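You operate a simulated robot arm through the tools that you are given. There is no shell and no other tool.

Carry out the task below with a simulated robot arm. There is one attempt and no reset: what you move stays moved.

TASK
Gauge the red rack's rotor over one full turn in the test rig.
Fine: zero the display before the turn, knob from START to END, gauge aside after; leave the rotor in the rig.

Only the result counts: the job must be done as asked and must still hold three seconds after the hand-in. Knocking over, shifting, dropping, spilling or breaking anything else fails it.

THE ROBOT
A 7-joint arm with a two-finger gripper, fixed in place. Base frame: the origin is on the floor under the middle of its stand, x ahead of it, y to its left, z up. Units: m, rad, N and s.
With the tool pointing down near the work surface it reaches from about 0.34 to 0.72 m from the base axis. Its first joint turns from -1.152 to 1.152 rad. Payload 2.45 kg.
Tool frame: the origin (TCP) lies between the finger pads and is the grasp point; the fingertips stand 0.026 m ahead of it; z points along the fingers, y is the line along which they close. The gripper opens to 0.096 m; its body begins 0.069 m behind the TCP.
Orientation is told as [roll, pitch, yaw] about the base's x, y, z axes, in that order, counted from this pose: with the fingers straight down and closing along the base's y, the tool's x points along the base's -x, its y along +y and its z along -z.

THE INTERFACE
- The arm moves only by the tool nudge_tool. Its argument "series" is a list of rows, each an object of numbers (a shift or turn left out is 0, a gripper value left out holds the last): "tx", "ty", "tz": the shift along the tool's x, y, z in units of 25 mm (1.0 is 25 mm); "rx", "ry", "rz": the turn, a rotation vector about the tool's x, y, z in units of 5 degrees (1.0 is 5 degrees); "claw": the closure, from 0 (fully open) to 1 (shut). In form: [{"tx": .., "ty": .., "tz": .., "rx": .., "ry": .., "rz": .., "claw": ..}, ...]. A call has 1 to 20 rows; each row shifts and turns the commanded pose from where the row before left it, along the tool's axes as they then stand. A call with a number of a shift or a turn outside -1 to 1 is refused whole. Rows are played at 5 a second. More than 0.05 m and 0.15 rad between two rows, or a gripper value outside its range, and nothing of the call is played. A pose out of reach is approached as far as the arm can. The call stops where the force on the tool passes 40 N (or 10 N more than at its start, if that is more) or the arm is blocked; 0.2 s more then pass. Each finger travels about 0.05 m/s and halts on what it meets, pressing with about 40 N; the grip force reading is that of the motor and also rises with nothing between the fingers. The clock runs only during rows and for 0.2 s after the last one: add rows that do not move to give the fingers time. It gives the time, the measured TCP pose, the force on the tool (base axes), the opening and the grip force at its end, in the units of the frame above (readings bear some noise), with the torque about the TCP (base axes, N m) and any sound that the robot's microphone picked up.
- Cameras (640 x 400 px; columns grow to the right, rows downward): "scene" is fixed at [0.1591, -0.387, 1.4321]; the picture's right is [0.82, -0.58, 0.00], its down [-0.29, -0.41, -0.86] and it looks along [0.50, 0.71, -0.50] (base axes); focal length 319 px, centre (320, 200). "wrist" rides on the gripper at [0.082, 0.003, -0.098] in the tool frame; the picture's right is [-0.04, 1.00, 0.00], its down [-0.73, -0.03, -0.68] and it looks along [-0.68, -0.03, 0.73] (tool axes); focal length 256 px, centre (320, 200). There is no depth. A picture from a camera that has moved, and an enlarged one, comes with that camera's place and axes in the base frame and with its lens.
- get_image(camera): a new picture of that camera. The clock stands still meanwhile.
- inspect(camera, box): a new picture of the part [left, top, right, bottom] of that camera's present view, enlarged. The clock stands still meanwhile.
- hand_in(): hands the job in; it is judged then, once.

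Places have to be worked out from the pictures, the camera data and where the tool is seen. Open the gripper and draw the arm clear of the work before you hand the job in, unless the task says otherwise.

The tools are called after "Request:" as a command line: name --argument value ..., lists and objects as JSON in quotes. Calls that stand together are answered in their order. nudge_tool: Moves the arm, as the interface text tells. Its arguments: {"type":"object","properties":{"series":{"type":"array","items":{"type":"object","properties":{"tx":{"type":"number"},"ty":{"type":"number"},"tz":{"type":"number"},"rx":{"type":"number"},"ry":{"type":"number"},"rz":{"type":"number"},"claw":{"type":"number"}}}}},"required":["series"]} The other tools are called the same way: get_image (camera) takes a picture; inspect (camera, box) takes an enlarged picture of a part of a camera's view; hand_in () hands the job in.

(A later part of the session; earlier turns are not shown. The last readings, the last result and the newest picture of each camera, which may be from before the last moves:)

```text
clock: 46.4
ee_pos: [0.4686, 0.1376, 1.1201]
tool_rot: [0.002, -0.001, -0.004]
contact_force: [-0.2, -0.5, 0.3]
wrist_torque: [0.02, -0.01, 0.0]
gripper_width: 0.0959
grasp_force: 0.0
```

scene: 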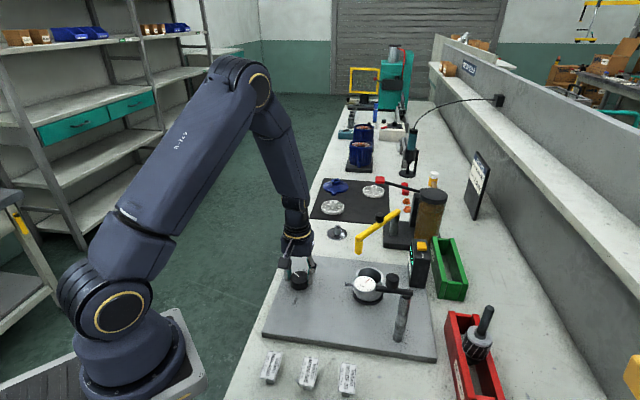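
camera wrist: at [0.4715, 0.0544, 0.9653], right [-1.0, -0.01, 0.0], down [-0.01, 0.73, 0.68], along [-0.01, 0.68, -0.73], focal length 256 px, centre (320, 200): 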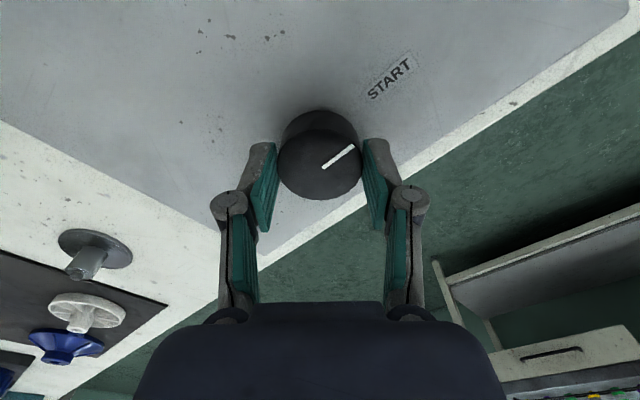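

Now traverse at z 1.12 to above the rotor.

Request:
nudge_tool --series '[{"ty": -0.99, "tx": -0.35}, {"ty": -0.99, "tx": -0.35}, {"ty": -0.99, "tx": -0.35}, {"ty": -0.99, "tx": -0.35}, {"ty": -0.99, "tx": -0.35}, {"ty": -0.99, "tx": -0.35}, {"ty": -0.99, "tx": -0.35}, {"ty": -0.99, "tx": -0.35}, {"ty": -0.99, "tx": -0.35}, {"ty": -0.99, "tx": -0.35}, {"ty": -0.99, "tx": -0.35}, {"ty": -0.99, "tx": -0.35}, {"ty": -0.99, "tx": -0.35}, {"ty": -0.99, "tx": -0.35}, {"ty": -0.99, "tx": -0.35}, {}]'

Request:
get_image --camera "wrist"

Request:
inspect --camera "wrist" --box '[250, 40, 390, 160]'

Request:
inspect --camera "scene" --box '[430, 290, 530, 390]'

```text
clock: 49.8
ee_pos: [0.5998, -0.2368, 1.119]
tool_rot: [0.002, 0.0, -0.003]
contact_force: [-0.3, 0.8, 0.4]
wrist_torque: [0.01, 0.0, -0.02]
gripper_width: 0.0958
grasp_force: 0.1
```

```text
taken
camera wrist: at [0.5186, -0.2344, 1.2154], right [0.04, 1.0, 0.0], down [0.73, -0.03, 0.68], along [0.68, -0.03, -0.73], focal length 256 px, centre (320, 200)
```

wrist: 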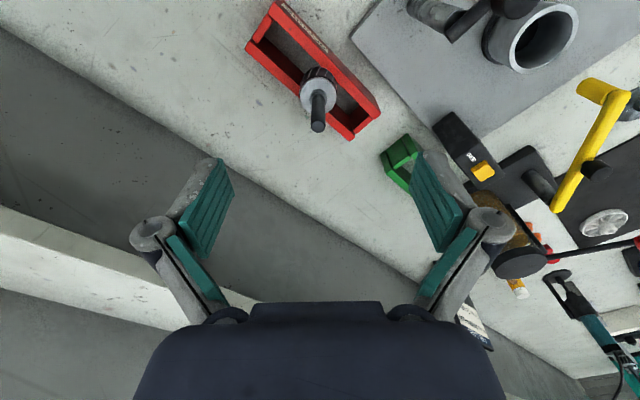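

```text
3.33 times, centred on (320, 100) of wrist
camera zoom: at [0.5186, -0.2344, 1.2154], right [0.04, 1.0, 0.0], down [0.73, -0.03, 0.68], along [0.68, -0.03, -0.73], focal length 853 px, centre (320, 533)
```

zoom: 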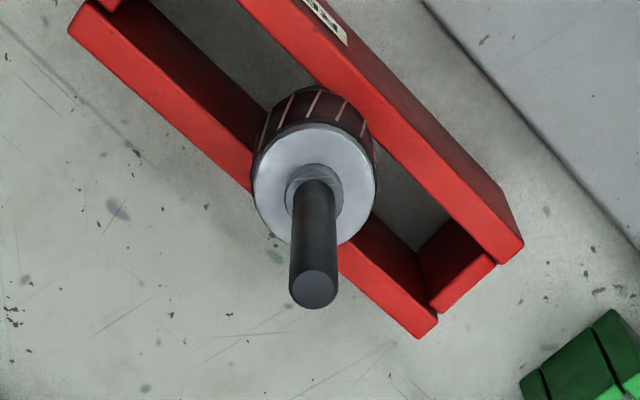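

```text
4.00 times, centred on (480, 340) of scene
camera zoom: at [0.1591, -0.387, 1.4321], right [0.82, -0.58, 0.0], down [-0.29, -0.41, -0.86], along [0.5, 0.71, -0.5], focal length 1276 px, centre (-320, -360)
```

zoom: 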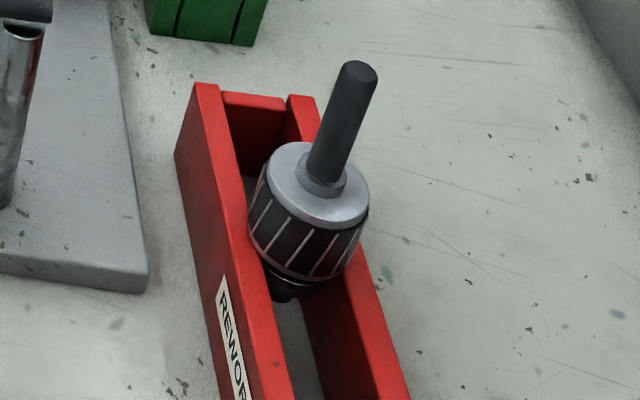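

The shaft top comes out at (0.636, -0.241, 0.985), vertical, and the ring top near z 0.907. I move directly above it and descend until the fingertips are just above the shaft top, then recheck.

Request:
nudge_tool --series '[{"tx": -0.724, "ty": -0.084}, {"tx": -0.724, "ty": -0.084}, {"tz": 1}, {"tz": 1}, {"tz": 1}, {"tz": 0.8}, {}, {}]'

Request:
get_image --camera "wrist"

Request:
inspect --camera "wrist" --box '[240, 60, 400, 200]'

```text
clock: 51.6
ee_pos: [0.6365, -0.2397, 1.0204]
tool_rot: [0.002, -0.003, 0.0]
contact_force: [-0.3, 0.2, -0.3]
wrist_torque: [0.0, -0.02, -0.03]
gripper_width: 0.0959
grasp_force: 0.1
```

```text
taken
camera wrist: at [0.5551, -0.2365, 1.1187], right [0.04, 1.0, 0.0], down [0.73, -0.03, 0.68], along [0.68, -0.03, -0.73], focal length 256 px, centre (320, 200)
```

wrist: 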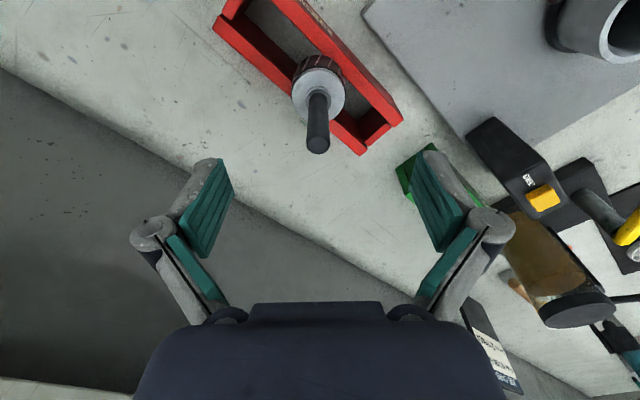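

```text
2.86 times, centred on (320, 130) of wrist
camera zoom: at [0.5551, -0.2365, 1.1187], right [0.04, 1.0, 0.0], down [0.73, -0.03, 0.68], along [0.68, -0.03, -0.73], focal length 731 px, centre (320, 400)
```

zoom: 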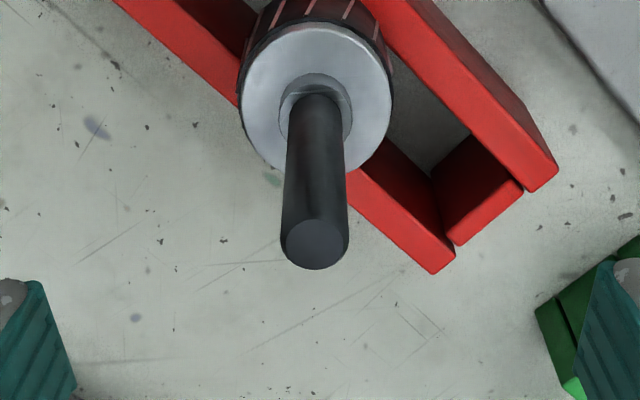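

Aligned within 1.5 mm. I shift slightly, descend around the shaft (fingertips about 20 mm above the ring) and close.

Request:
nudge_tool --series '[{"ty": -0.055, "tx": 0.03}, {"tz": 1}, {"tz": 1}, {"tz": 0.68}, {}, {"claw": 0.5}, {"claw": 0.8}, {"claw": 1.0}, {}, {}, {}, {}]'

Request:
get_image --camera "wrist"

Request:
inspect --camera "scene" --box '[420, 270, 540, 390]'

```text
clock: 54.2
ee_pos: [0.6379, -0.2385, 0.9562]
tool_rot: [0.0, -0.002, -0.003]
contact_force: [0.5, -2.9, 1.5]
wrist_torque: [-0.06, 0.01, 0.02]
gripper_width: 0.0141
grasp_force: 40.0
```

```text
taken
camera wrist: at [0.5552, -0.2366, 1.0532], right [0.04, 1.0, 0.0], down [0.73, -0.03, 0.68], along [0.68, -0.03, -0.73], focal length 256 px, centre (320, 200)
```

wrist: 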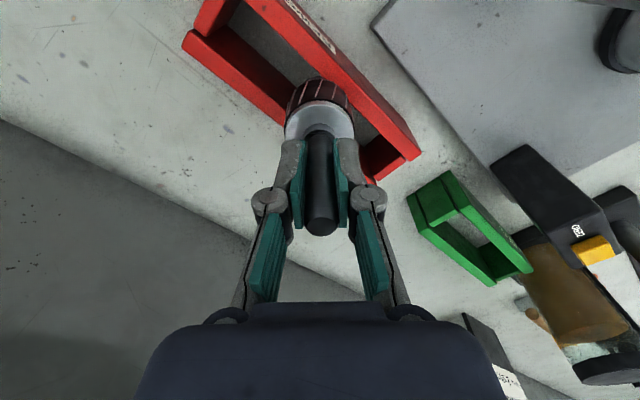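

```text
3.33 times, centred on (480, 330) of scene
camera zoom: at [0.1591, -0.387, 1.4321], right [0.82, -0.58, 0.0], down [-0.29, -0.41, -0.86], along [0.5, 0.71, -0.5], focal length 1063 px, centre (-213, -233)
```

zoom: 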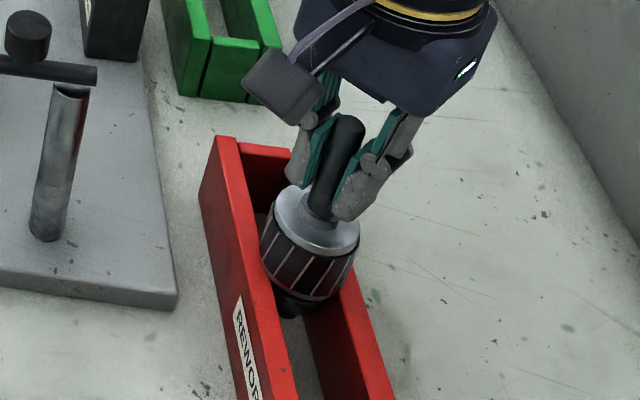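

The shaft is gripped (14.1 mm, 40 N). I lift straight up slowly and check.

Request:
nudge_tool --series '[{"tz": -0.4}, {"tz": -0.4}, {"tz": -0.4}, {"tz": -0.6}, {"tz": -0.8}, {"tz": -0.8}, {"tz": -0.8}, {"tz": -0.8}, {"tz": -0.8}, {"tz": -0.8}, {"tz": -0.8}, {"tz": -0.5}, {}]'

Request:
get_image --camera "wrist"

Request:
get_image --camera "scene"

```text
clock: 57.0
ee_pos: [0.6311, -0.2381, 1.151]
tool_rot: [0.003, 0.001, -0.001]
contact_force: [0.6, 0.2, -5.9]
wrist_torque: [0.02, 0.03, -0.01]
gripper_width: 0.0141
grasp_force: 39.9
out of reach, approached as far as the arm can: row 12
```

```text
taken
camera wrist: at [0.5507, -0.236, 1.2499], right [0.04, 1.0, 0.0], down [0.73, -0.03, 0.68], along [0.68, -0.03, -0.73], focal length 256 px, centre (320, 200)
```

wrist: 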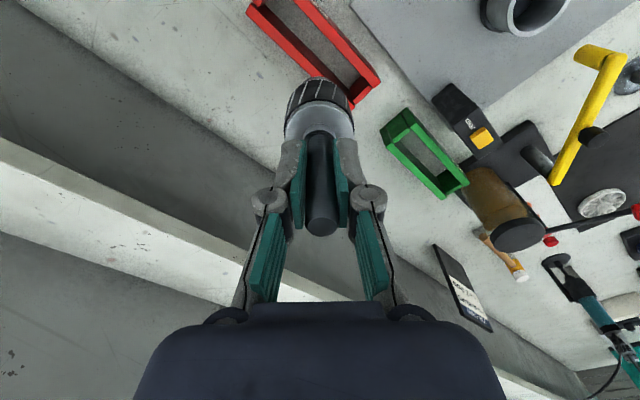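

```text
taken
```

scene: 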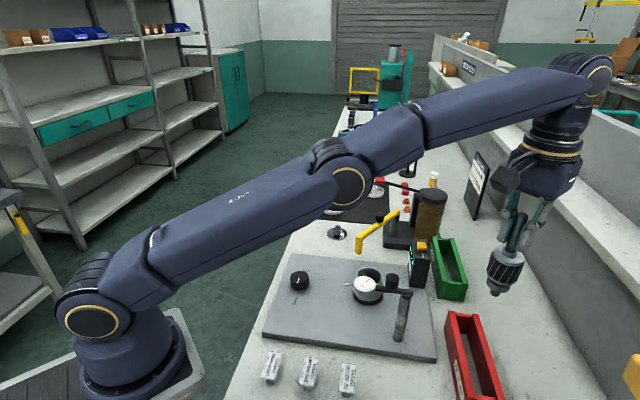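

The rotor is lifted (weight about 6 N). I look closely at its underside and length.

Request:
inspect --camera "scene" --box '[470, 190, 550, 300]'

Request:
inspect --camera "wrist" --box '[240, 60, 400, 200]'

```text
3.64 times, centred on (510, 245) of scene
camera zoom: at [0.1592, -0.387, 1.4321], right [0.82, -0.58, 0.0], down [-0.29, -0.41, -0.86], along [0.5, 0.71, -0.5], focal length 1160 px, centre (-371, 36)
```

zoom: 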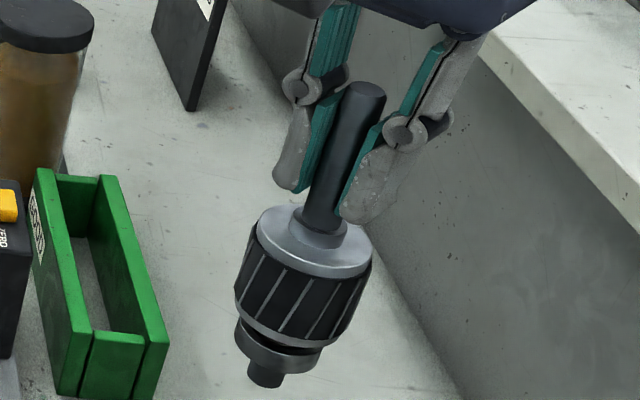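

```text
2.86 times, centred on (320, 130) of wrist
camera zoom: at [0.5507, -0.236, 1.2499], right [0.04, 1.0, 0.0], down [0.73, -0.03, 0.68], along [0.68, -0.03, -0.73], focal length 731 px, centre (320, 400)
```

zoom: 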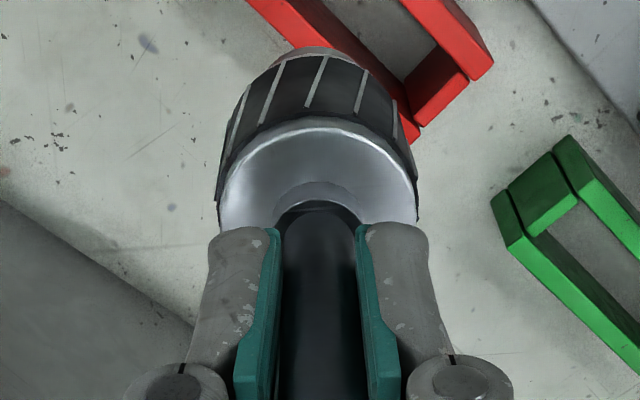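

The rotor is about 0.156 m long (shaft top to stub end), body about 47 mm, with a bearing and a short stub beneath; in the hand its bottom is about 0.128 m below the TCP. I carry it at z 1.15 to above the socket, passing well above the gauge.

Request:
nudge_tool --series '[{"tx": 0.7}, {"tx": 0.7}, {"ty": 1}, {"ty": 1}, {"ty": 1}, {"ty": 1}, {"ty": 1}, {"ty": 1}, {"ty": 1}, {"ty": 1}, {"ty": 1}, {"ty": 1}, {}, {}]'

Request:
get_image --camera "wrist"

Request:
get_image --camera "scene"

```text
clock: 60.0
ee_pos: [0.5961, 0.0127, 1.1521]
tool_rot: [0.0, 0.0, -0.005]
contact_force: [0.4, -0.4, -6.0]
wrist_torque: [-0.01, -0.03, -0.01]
gripper_width: 0.0142
grasp_force: 39.6
```

```text
taken
camera wrist: at [0.5164, 0.0157, 1.2491], right [0.04, 1.0, 0.0], down [0.73, -0.03, 0.68], along [0.68, -0.03, -0.73], focal length 256 px, centre (320, 200)
```

wrist: 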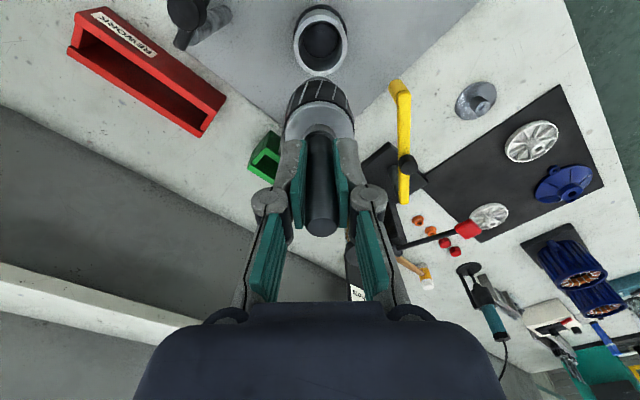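

```text
taken
```

scene: 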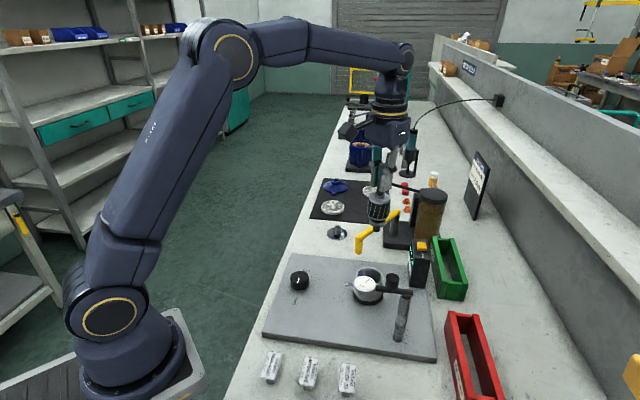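

The socket is nicely visible just beyond the rotor. I enlarge to see inside and refine its centre.

Request:
inspect --camera "wrist" --box '[270, 0, 370, 80]'

Request:
inspect --camera "wrist" --box '[160, 0, 380, 140]'

Request:
inspect --camera "scene" --box '[330, 140, 450, 310]'

```text
5.00 times, centred on (320, 40) of wrist
camera zoom: at [0.5164, 0.0157, 1.2491], right [0.04, 1.0, 0.0], down [0.73, -0.03, 0.68], along [0.68, -0.03, -0.73], focal length 1280 px, centre (320, 1000)
```

zoom: 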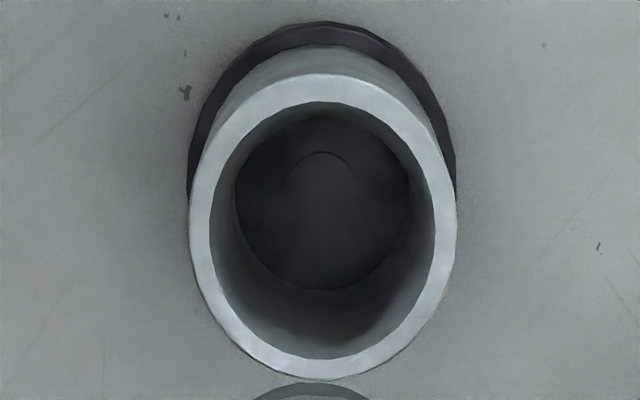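

```text
2.86 times, centred on (270, 70) of wrist
camera zoom: at [0.5164, 0.0157, 1.2491], right [0.04, 1.0, 0.0], down [0.73, -0.03, 0.68], along [0.68, -0.03, -0.73], focal length 731 px, centre (463, 571)
```

zoom: 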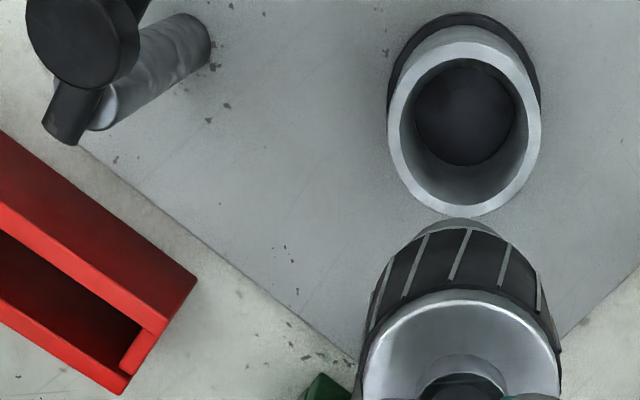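

```text
2.35 times, centred on (390, 225) of scene
camera zoom: at [0.1592, -0.3869, 1.4321], right [0.82, -0.58, 0.0], down [-0.29, -0.41, -0.86], along [0.5, 0.71, -0.5], focal length 750 px, centre (155, 141)
```

zoom: 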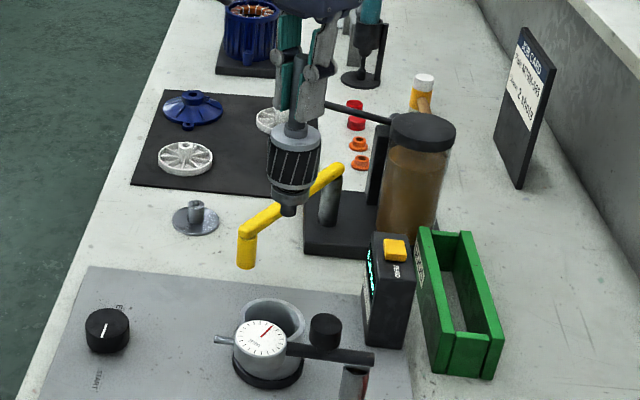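

The socket centre refines to about (0.595, 0.013) with rim z 0.885, and there is a recess in its floor for the stub. I check where the shaft sits between the fingers.

Request:
inspect --camera "wrist" --box '[270, 120, 370, 250]'

Request:
inspect --camera "scene" --box '[340, 140, 420, 250]'

```text
3.08 times, centred on (320, 185) of wrist
camera zoom: at [0.5164, 0.0157, 1.2491], right [0.04, 1.0, 0.0], down [0.73, -0.03, 0.68], along [0.68, -0.03, -0.73], focal length 788 px, centre (320, 246)
```

zoom: 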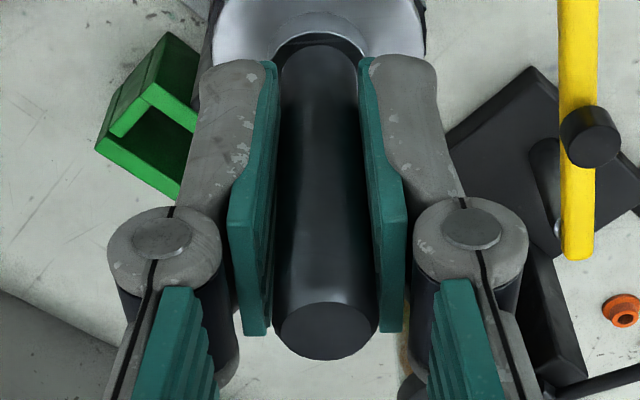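

```text
3.64 times, centred on (380, 195) of scene
camera zoom: at [0.1592, -0.3869, 1.4321], right [0.82, -0.58, 0.0], down [-0.29, -0.41, -0.86], along [0.5, 0.71, -0.5], focal length 1160 px, centre (102, 218)
```

zoom: 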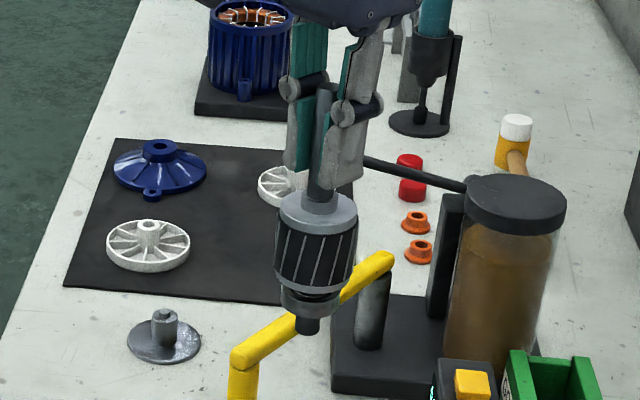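

The rotor hangs straight (tilt under 1°) and its axis is within about 1 mm of the TCP. I'm centred over the socket, so I descend to just above the rim and verify.

Request:
nudge_tool --series '[{"tz": 0.8}, {"tz": 0.8}, {"tz": 0.8}, {"tz": 0.8}, {"tz": 0.8}, {"tz": 0.8}, {}, {}]'

Request:
inspect --camera "scene" --box '[320, 190, 450, 320]'

Request:
inspect --camera "wrist" --box '[250, 0, 390, 120]'

```text
clock: 61.8
ee_pos: [0.5987, 0.015, 1.0332]
tool_rot: [0.002, 0.001, -0.004]
contact_force: [-0.4, -0.3, -6.0]
wrist_torque: [0.01, 0.05, -0.01]
gripper_width: 0.0141
grasp_force: 40.0
```

```text
3.08 times, centred on (385, 255) of scene
camera zoom: at [0.1592, -0.387, 1.4321], right [0.82, -0.58, 0.0], down [-0.29, -0.41, -0.86], along [0.5, 0.71, -0.5], focal length 981 px, centre (120, 31)
```

zoom: 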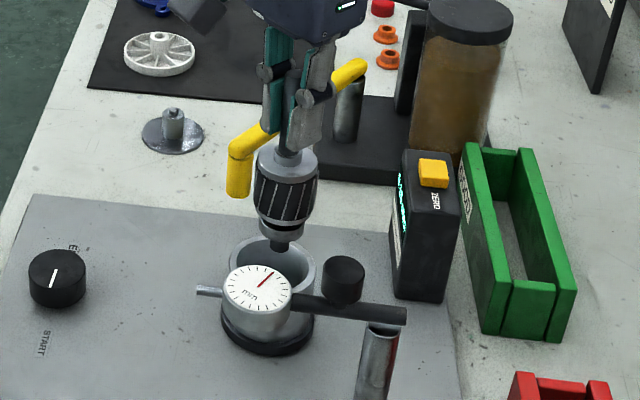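

```text
3.33 times, centred on (320, 60) of wrist
camera zoom: at [0.5173, 0.0177, 1.1306], right [0.04, 1.0, 0.0], down [0.73, -0.03, 0.68], along [0.68, -0.03, -0.73], focal length 853 px, centre (320, 667)
```

zoom: 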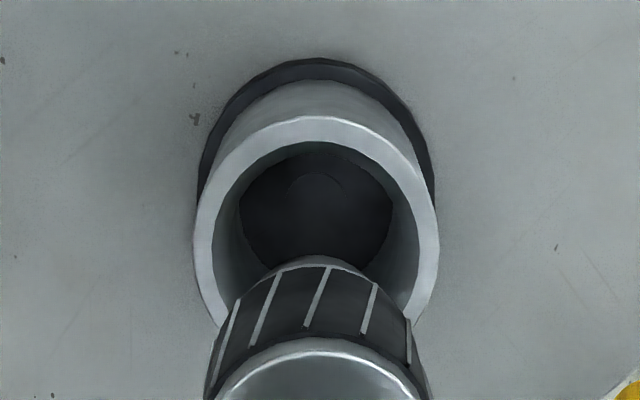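

Comparing both views, the rotor axis is about 4 mm too far in +x and 1 mm in +y from the socket centre. I correct that and check again.

Request:
nudge_tool --series '[{"tx": 0.16, "ty": -0.04}, {}, {}]'

Request:
inspect --camera "scene" --box '[350, 220, 420, 310]'

Request:
inspect --camera "wrist" --box '[250, 0, 390, 120]'

```text
clock: 62.6
ee_pos: [0.5945, 0.0137, 1.0316]
tool_rot: [0.003, -0.001, -0.003]
contact_force: [-0.3, 0.3, -5.7]
wrist_torque: [0.02, -0.05, 0.04]
gripper_width: 0.0142
grasp_force: 39.9
```

```text
4.44 times, centred on (385, 265) of scene
camera zoom: at [0.1592, -0.387, 1.4321], right [0.82, -0.58, 0.0], down [-0.29, -0.41, -0.86], along [0.5, 0.71, -0.5], focal length 1417 px, centre (31, -89)
```

zoom: 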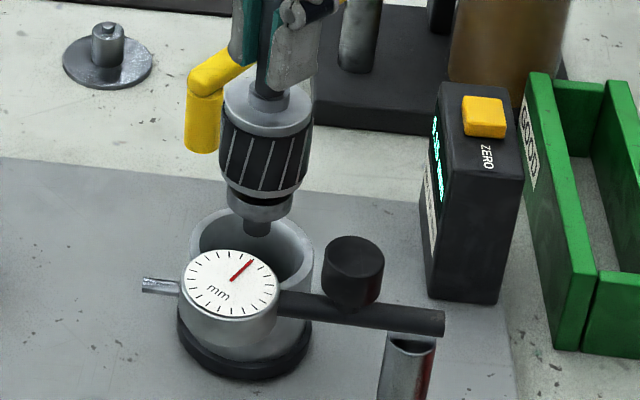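

```text
3.33 times, centred on (320, 60) of wrist
camera zoom: at [0.513, 0.0166, 1.13], right [0.04, 1.0, 0.0], down [0.73, -0.03, 0.68], along [0.68, -0.03, -0.73], focal length 853 px, centre (320, 667)
```

zoom: 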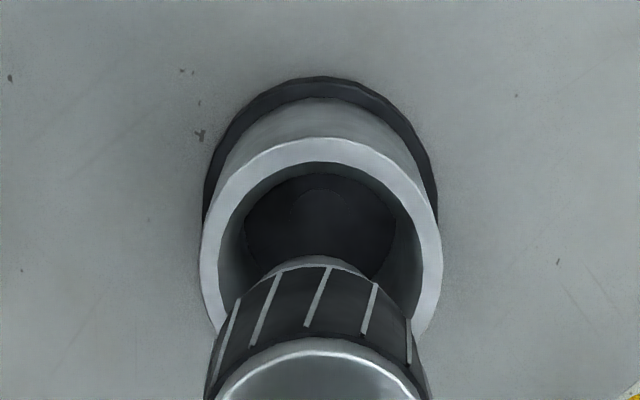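

Now aligned within about 1 mm in both views. I add a 1 mm y correction and descend slowly into the socket.

Request:
nudge_tool --series '[{"ty": 0.04}, {"tz": 0.3}, {"tz": 0.3}, {"tz": 0.3}, {"tz": 0.3}, {"tz": 0.3}, {"tz": 0.3}, {}]'

Request:
inspect --camera "wrist" --box '[250, 20, 390, 140]'

Request:
inspect --camera "scene" --box '[350, 220, 420, 310]'

```text
clock: 64.4
ee_pos: [0.5922, 0.0112, 0.9873]
tool_rot: [0.001, 0.0, -0.003]
contact_force: [1.0, -0.2, -5.4]
wrist_torque: [-0.01, 0.03, -0.01]
gripper_width: 0.0143
grasp_force: 40.0
```

```text
3.33 times, centred on (320, 80) of wrist
camera zoom: at [0.5114, 0.0146, 1.0858], right [0.04, 1.0, 0.0], down [0.73, -0.03, 0.68], along [0.68, -0.03, -0.73], focal length 853 px, centre (320, 600)
```

zoom: 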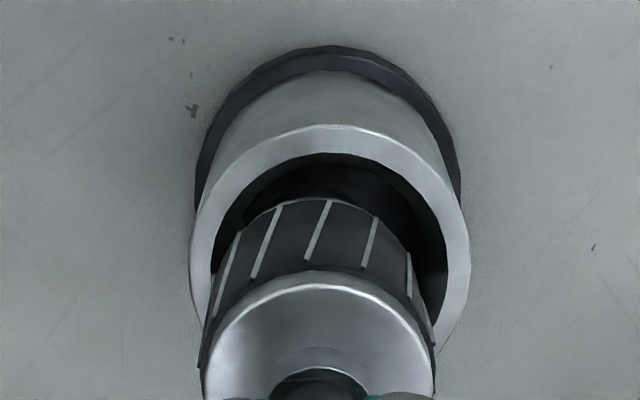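

```text
4.44 times, centred on (385, 265) of scene
camera zoom: at [0.1592, -0.387, 1.4321], right [0.82, -0.58, 0.0], down [-0.29, -0.41, -0.86], along [0.5, 0.71, -0.5], focal length 1417 px, centre (31, -89)
```

zoom: 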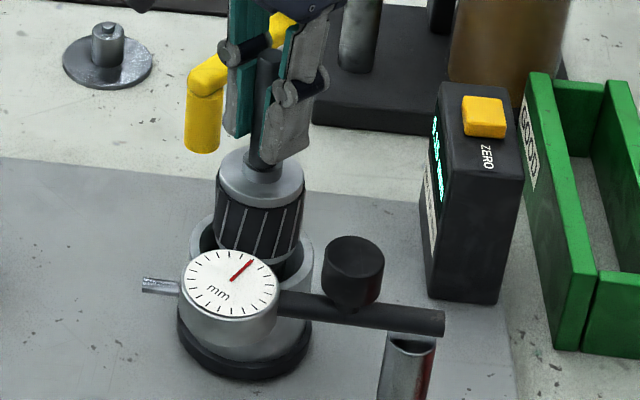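

The arm drifted slightly while descending: the rotor is now about 2.5 mm low in y and 1.8 mm low in x relative to the rim. I correct this before the body enters.

Request:
nudge_tool --series '[{"ty": 0.1, "tx": -0.07}, {}, {}, {}]'

Request:
inspect --camera "wrist" --box '[250, 20, 390, 140]'

```text
clock: 65.4
ee_pos: [0.5946, 0.0143, 0.9867]
tool_rot: [0.002, 0.001, -0.002]
contact_force: [-0.1, 0.7, -5.2]
wrist_torque: [-0.01, -0.01, 0.05]
gripper_width: 0.0142
grasp_force: 40.0
```

```text
3.33 times, centred on (320, 80) of wrist
camera zoom: at [0.5136, 0.0166, 1.0857], right [0.04, 1.0, 0.0], down [0.73, -0.03, 0.68], along [0.68, -0.03, -0.73], focal length 853 px, centre (320, 600)
```

zoom: 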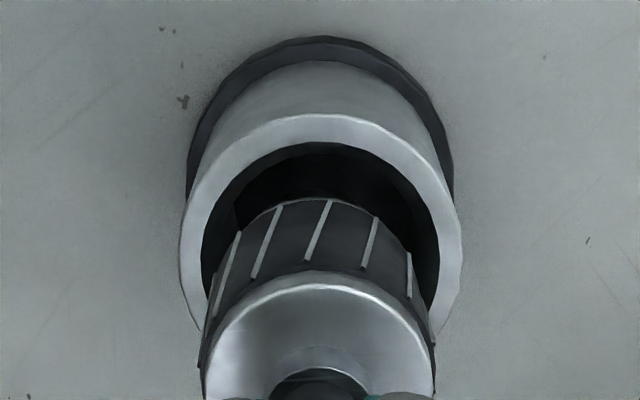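

Centred now. I continue down in small steps.

Request:
nudge_tool --series '[{"tz": 0.15}, {"tz": 0.15}, {"tz": 0.15}, {"tz": 0.15}, {}, {}]'

Request:
inspect --camera "wrist" --box '[250, 20, 390, 140]'

```text
clock: 66.8
ee_pos: [0.5956, 0.014, 0.9722]
tool_rot: [0.001, 0.001, -0.001]
contact_force: [0.2, -0.4, -6.7]
wrist_torque: [0.01, -0.01, 0.0]
gripper_width: 0.014
grasp_force: 40.4
```

```text
3.33 times, centred on (320, 80) of wrist
camera zoom: at [0.514, 0.0172, 1.07], right [0.04, 1.0, 0.0], down [0.73, -0.03, 0.68], along [0.68, -0.03, -0.73], focal length 853 px, centre (320, 600)
```

zoom: 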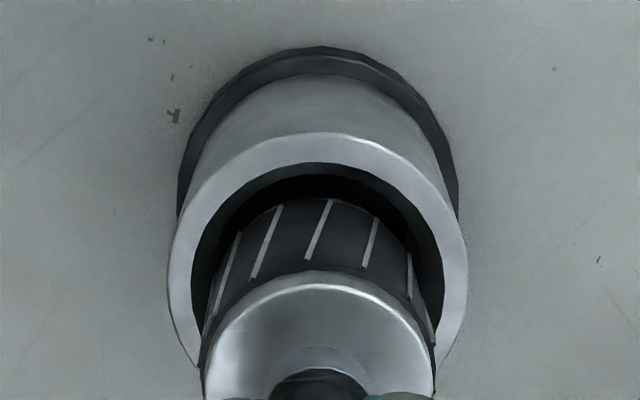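

Still centred, no contact yet. I continue down carefully.

Request:
nudge_tool --series '[{"tz": 0.12}, {"tz": 0.12}, {"tz": 0.12}, {}, {}]'

Request:
inspect --camera "wrist" --box '[250, 20, 390, 140]'

```text
clock: 68.0
ee_pos: [0.5966, 0.014, 0.9663]
tool_rot: [0.003, -0.011, -0.004]
contact_force: [0.2, -0.5, 33.8]
wrist_torque: [0.0, 0.12, 0.0]
gripper_width: 0.0144
grasp_force: 40.2
```

```text
3.33 times, centred on (320, 80) of wrist
camera zoom: at [0.5142, 0.0167, 1.0634], right [0.04, 1.0, 0.0], down [0.73, -0.03, 0.69], along [0.69, -0.03, -0.73], focal length 853 px, centre (320, 600)
```

zoom: 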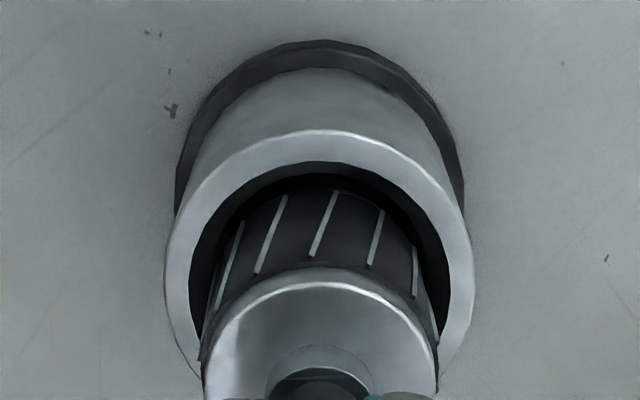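

Contact at TCP z 0.966 with about 40 N of push. I back off a little to a light contact force and look at how the rotor sits.

Request:
nudge_tool --series '[{"tz": -0.1}, {}, {}]'

Request:
inspect --camera "scene" --box '[345, 225, 425, 315]'

Request:
inspect --camera "wrist" --box '[250, 20, 390, 140]'

```text
clock: 68.8
ee_pos: [0.596, 0.0135, 0.9656]
tool_rot: [0.003, -0.003, -0.002]
contact_force: [11.6, -0.4, 8.3]
wrist_torque: [0.0, -1.36, -0.03]
gripper_width: 0.0144
grasp_force: 39.3
```

```text
4.44 times, centred on (385, 270) of scene
camera zoom: at [0.1592, -0.387, 1.4321], right [0.82, -0.58, 0.0], down [-0.29, -0.41, -0.86], along [0.5, 0.71, -0.5], focal length 1417 px, centre (31, -111)
```

zoom: 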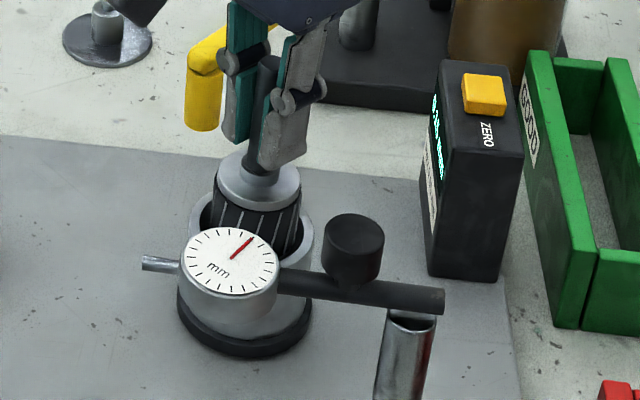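

```text
3.33 times, centred on (320, 80) of wrist
camera zoom: at [0.5145, 0.0166, 1.0639], right [0.04, 1.0, 0.0], down [0.73, -0.03, 0.68], along [0.68, -0.03, -0.73], focal length 853 px, centre (320, 600)
```

zoom: 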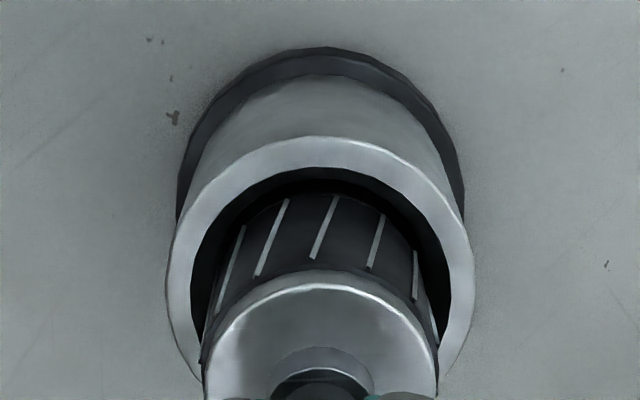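

There is a sideways force at the stub end (11.6 N in x). I lift another millimetre to free it and see the readings settle.

Request:
nudge_tool --series '[{"tz": -0.06}, {}, {}]'

```text
clock: 69.6
ee_pos: [0.5939, 0.0151, 0.965]
tool_rot: [0.004, 0.006, 0.0]
contact_force: [2.2, 1.0, -6.7]
wrist_torque: [0.05, -0.17, 0.01]
gripper_width: 0.0141
grasp_force: 39.8
```

It is free again (only its weight shows), so contact is at about TCP z 0.966. I press lightly and move in a small circle to see whether the stub drops further into a recess.

Request:
nudge_tool --series '[{"tz": 0.1}, {"tx": -0.04}, {"tx": -0.04}, {}]'

Request:
nudge_tool --series '[{"ty": 0.04}, {"ty": 0.04}, {}]'

Request:
nudge_tool --series '[{"tx": 0.04}, {"tx": 0.04}, {"tx": 0.04}, {"tx": 0.04}, {}]'

Request:
nudge_tool --series '[{"ty": -0.04}, {"ty": -0.04}, {"ty": -0.04}, {"ty": -0.04}, {}]'

Request:
nudge_tool --series '[{"tx": -0.04}, {"tx": -0.04}, {"ty": 0.04}, {"ty": 0.04}, {}]'

```text
clock: 70.6
ee_pos: [0.5978, 0.0146, 0.965]
tool_rot: [0.003, -0.001, -0.003]
contact_force: [-9.8, 0.6, 19.0]
wrist_torque: [0.01, 1.16, -0.02]
gripper_width: 0.0143
grasp_force: 40.1
```

```text
clock: 71.4
ee_pos: [0.5967, 0.017, 0.9653]
tool_rot: [0.002, -0.003, -0.003]
contact_force: [-3.4, -0.9, 24.4]
wrist_torque: [-0.09, 0.4, -0.01]
gripper_width: 0.0143
grasp_force: 40.2
```

```text
clock: 72.6
ee_pos: [0.5947, 0.0168, 0.9647]
tool_rot: [0.002, -0.004, -0.001]
contact_force: [10.3, -1.0, 11.2]
wrist_torque: [-0.14, -1.34, 0.02]
gripper_width: 0.014
grasp_force: 39.8
```

```text
clock: 73.8
ee_pos: [0.5924, 0.0124, 0.9643]
tool_rot: [0.002, 0.0, -0.002]
contact_force: [5.4, 1.3, 2.9]
wrist_torque: [0.26, -0.77, 0.01]
gripper_width: 0.0141
grasp_force: 40.0
```

```text
clock: 75.0
ee_pos: [0.5944, 0.0129, 0.9646]
tool_rot: [0.001, 0.003, -0.003]
contact_force: [-6.5, -2.3, -2.5]
wrist_torque: [-0.25, 0.84, 0.04]
gripper_width: 0.0141
grasp_force: 39.7
```

The vertical push has dropped while circling, so it may have settled a little. I push down 2 mm more to see whether it goes deeper.

Request:
nudge_tool --series '[{"tz": 0.08}, {}, {}]'

Request:
inspect --camera "wrist" --box '[250, 20, 390, 140]'

Request:
inspect --camera "wrist" --box '[270, 120, 370, 250]'

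```text
clock: 75.8
ee_pos: [0.5949, 0.0138, 0.9635]
tool_rot: [0.002, -0.002, -0.001]
contact_force: [-8.2, 1.3, 19.4]
wrist_torque: [0.06, 1.15, -0.04]
gripper_width: 0.0142
grasp_force: 40.3
```

```text
3.33 times, centred on (320, 80) of wrist
camera zoom: at [0.5136, 0.0173, 1.0617], right [0.04, 1.0, 0.0], down [0.73, -0.03, 0.68], along [0.68, -0.03, -0.73], focal length 853 px, centre (320, 600)
```

zoom: 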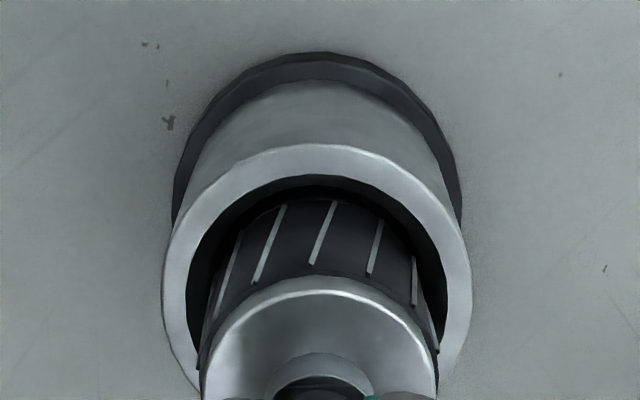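

```text
3.08 times, centred on (320, 185) of wrist
camera zoom: at [0.5136, 0.0173, 1.0617], right [0.04, 1.0, 0.0], down [0.73, -0.03, 0.68], along [0.68, -0.03, -0.73], focal length 788 px, centre (320, 246)
```

zoom: 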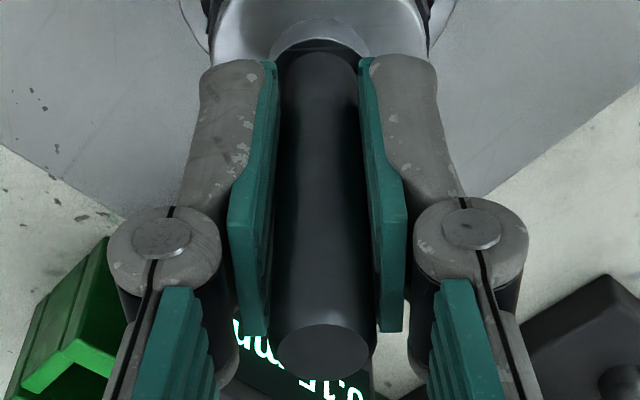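

The shaft seems to have pivoted in the grip about the closing axis. I check its lean from the scene camera.

Request:
inspect --camera "scene" --box '[345, 215, 425, 315]'

Request:
get_image --camera "wrist"

```text
4.00 times, centred on (385, 265) of scene
camera zoom: at [0.1585, -0.387, 1.4322], right [0.82, -0.58, 0.0], down [-0.29, -0.41, -0.86], along [0.5, 0.71, -0.5], focal length 1276 px, centre (60, -60)
```

zoom: 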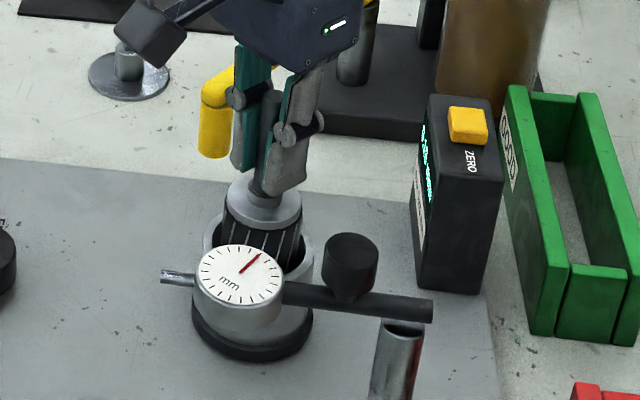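

```text
taken
camera wrist: at [0.5136, 0.0173, 1.0617], right [0.04, 1.0, 0.0], down [0.73, -0.03, 0.68], along [0.68, -0.03, -0.73], focal length 256 px, centre (320, 200)
```

wrist: 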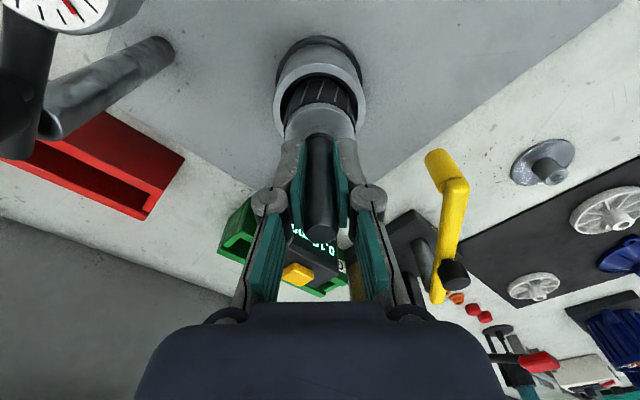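

I zoom in further to judge the rotor's attitude.

Request:
inspect --camera "scene" --box '[362, 220, 412, 285]'

Request:
inspect --camera "wrist" --box '[260, 40, 380, 260]'

```text
6.15 times, centred on (387, 252) of scene
camera zoom: at [0.1585, -0.387, 1.4322], right [0.82, -0.58, 0.0], down [-0.29, -0.41, -0.86], along [0.5, 0.71, -0.5], focal length 1962 px, centre (-92, -123)
```

zoom: 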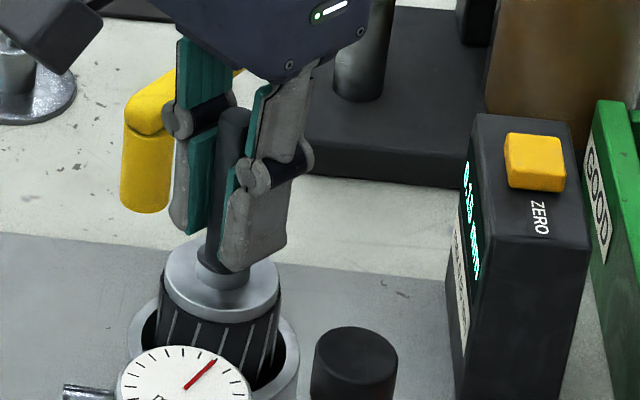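

```text
1.82 times, centred on (320, 150) of wrist
camera zoom: at [0.5136, 0.0173, 1.0617], right [0.04, 1.0, 0.0], down [0.73, -0.03, 0.68], along [0.68, -0.03, -0.73], focal length 465 px, centre (320, 291)
```

zoom: 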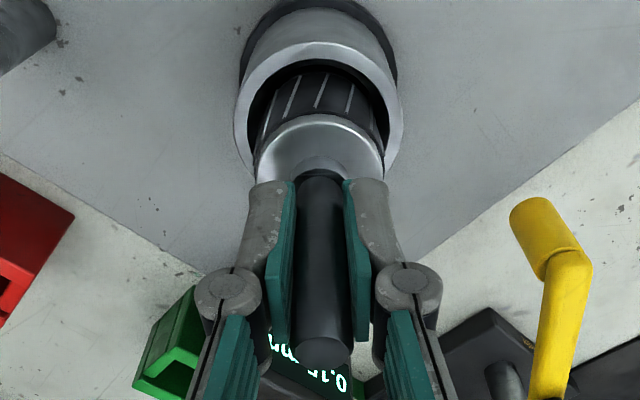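

The scene view shows the rotor still upright; pressing only let the pads slide 3–4 mm down the shaft, so it is standing firmly on the socket floor, centred within about 1 mm. I relieve the push and open the fingers slightly to release.

Request:
nudge_tool --series '[{"tz": -0.06, "tx": 0.02}, {}, {}]'

Request:
nudge_tool --series '[{"claw": 0.8}, {"claw": 0.75}, {}, {}, {}]'

Request:
inspect --camera "wrist" --box '[250, 20, 390, 140]'

Request:
inspect --camera "wrist" --box '[270, 120, 370, 250]'

Request:
inspect --camera "scene" --box '[355, 220, 415, 290]'

```text
clock: 76.6
ee_pos: [0.5952, 0.0142, 0.9646]
tool_rot: [0.001, -0.003, -0.001]
contact_force: [-1.7, 0.3, 14.9]
wrist_torque: [0.18, 0.24, -0.01]
gripper_width: 0.0147
grasp_force: 39.8
```

```text
clock: 77.8
ee_pos: [0.5946, 0.0148, 0.9638]
tool_rot: [0.003, -0.001, -0.002]
contact_force: [0.1, -0.1, 0.2]
wrist_torque: [0.04, -0.03, 0.0]
gripper_width: 0.0238
grasp_force: 0.0
```

```text
3.33 times, centred on (320, 80) of wrist
camera zoom: at [0.5134, 0.017, 1.0613], right [0.04, 1.0, 0.0], down [0.73, -0.03, 0.68], along [0.68, -0.03, -0.73], focal length 853 px, centre (320, 600)
```

zoom: 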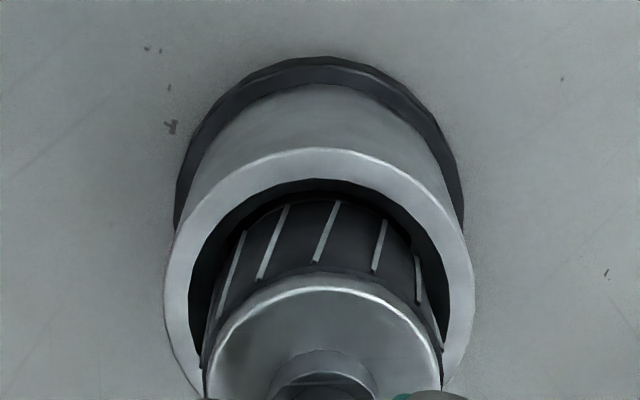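

```text
3.08 times, centred on (320, 185) of wrist
camera zoom: at [0.5134, 0.017, 1.0613], right [0.04, 1.0, 0.0], down [0.73, -0.03, 0.68], along [0.68, -0.03, -0.73], focal length 788 px, centre (320, 246)
```

zoom: 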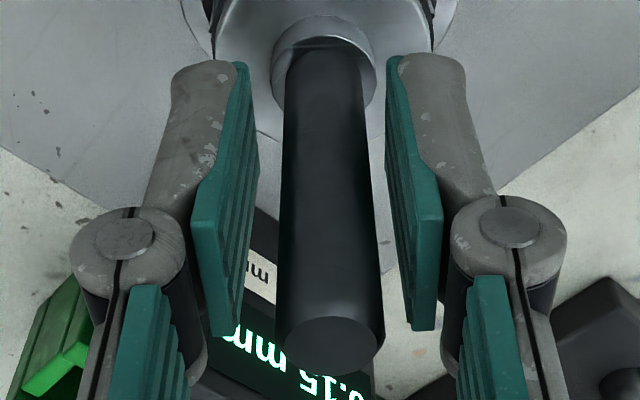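

```text
5.71 times, centred on (385, 255) of scene
camera zoom: at [0.1591, -0.387, 1.4321], right [0.82, -0.58, 0.0], down [-0.29, -0.41, -0.86], along [0.5, 0.71, -0.5], focal length 1822 px, centre (-51, -114)
```

zoom: 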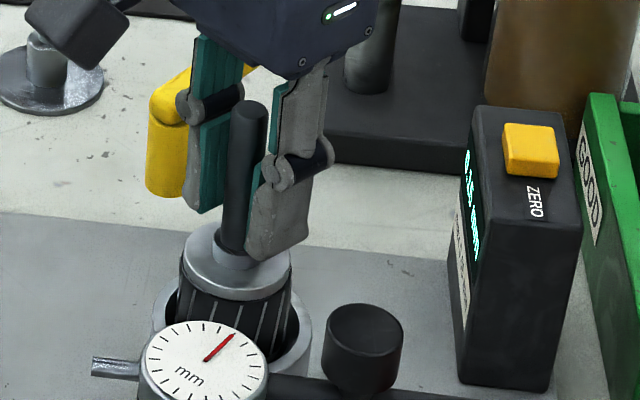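

Released: the rotor stands upright in the socket. I open a bit more and rise straight up clear of the shaft.

Request:
nudge_tool --series '[{"claw": 0.5}, {}, {}, {"tz": -0.6}, {"tz": -0.8}, {"tz": -0.8}, {"tz": -0.8}, {"tz": -0.8}, {"tz": -0.8}, {}]'

Request:
get_image --camera "wrist"

Request:
inspect --camera "wrist" --box '[240, 0, 400, 130]'

Request:
inspect --camera "scene" --box '[330, 210, 450, 340]'

```text
clock: 80.0
ee_pos: [0.5947, 0.0137, 1.0789]
tool_rot: [0.002, -0.003, -0.001]
contact_force: [0.4, 0.0, 0.1]
wrist_torque: [0.01, 0.02, 0.01]
gripper_width: 0.048
grasp_force: 0.0
```

```text
taken
camera wrist: at [0.5132, 0.0169, 1.1772], right [0.04, 1.0, 0.0], down [0.73, -0.03, 0.68], along [0.68, -0.03, -0.73], focal length 256 px, centre (320, 200)
```

wrist: 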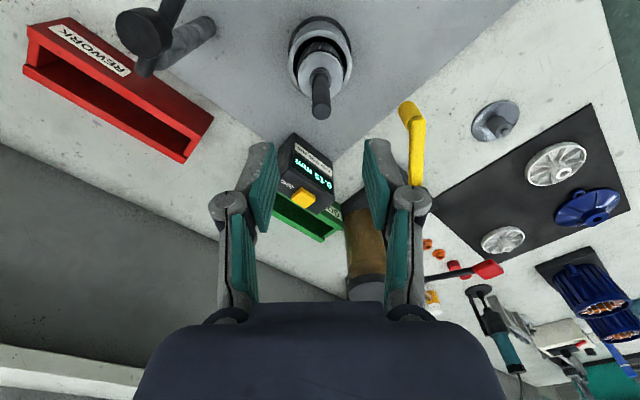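

```text
3.08 times, centred on (320, 65) of wrist
camera zoom: at [0.5132, 0.0169, 1.1772], right [0.04, 1.0, 0.0], down [0.73, -0.03, 0.68], along [0.68, -0.03, -0.73], focal length 788 px, centre (320, 615)
```

zoom: 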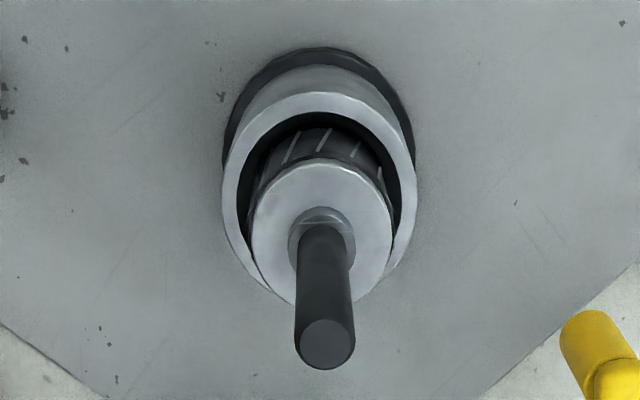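

```text
3.08 times, centred on (390, 275) of scene
camera zoom: at [0.1591, -0.387, 1.4321], right [0.82, -0.58, 0.0], down [-0.29, -0.41, -0.86], along [0.5, 0.71, -0.5], focal length 981 px, centre (105, -31)
```

zoom: 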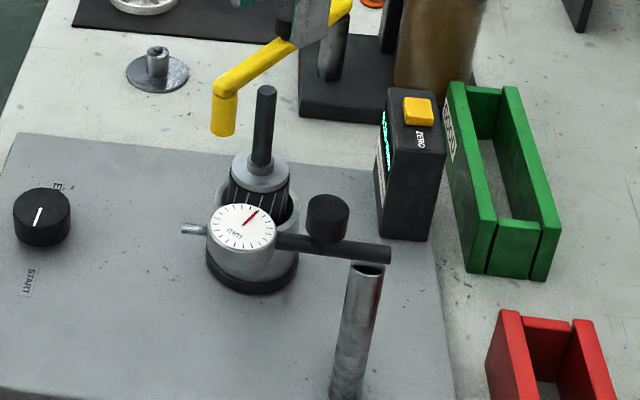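

The rotor stands concentric and nearly vertical in the socket. Next is the gauge: I move back to get a clear wrist view of the gauge arm and its black handle.

Request:
nudge_tool --series '[{"tz": -0.8}, {"tx": 1}, {"tx": 1}, {"tx": 1}, {"tx": 1, "ty": -1}, {"tx": 1, "ty": -1}, {"tx": 1, "ty": -1}, {"tx": 1, "ty": -1}, {"ty": -0.55}, {}]'

Request:
get_image --camera "wrist"

Request:
inspect --camera "wrist" --box '[240, 90, 440, 230]'

```text
clock: 82.2
ee_pos: [0.4191, -0.0987, 1.0977]
tool_rot: [0.004, 0.001, -0.002]
contact_force: [-0.3, 0.0, 0.4]
wrist_torque: [-0.02, 0.0, 0.02]
gripper_width: 0.0479
grasp_force: 0.1
```

```text
taken
camera wrist: at [0.339, -0.0952, 1.1957], right [0.04, 1.0, 0.0], down [0.73, -0.03, 0.68], along [0.68, -0.03, -0.73], focal length 256 px, centre (320, 200)
```

wrist: 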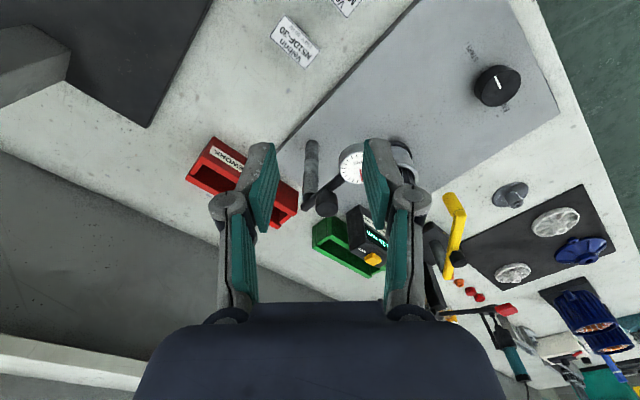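

```text
2.86 times, centred on (340, 160) of wrist
camera zoom: at [0.339, -0.0952, 1.1957], right [0.04, 1.0, 0.0], down [0.73, -0.03, 0.68], along [0.68, -0.03, -0.73], focal length 731 px, centre (263, 314)
```

zoom: 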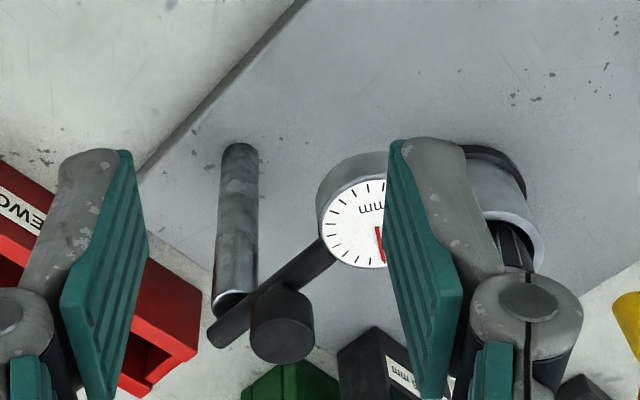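

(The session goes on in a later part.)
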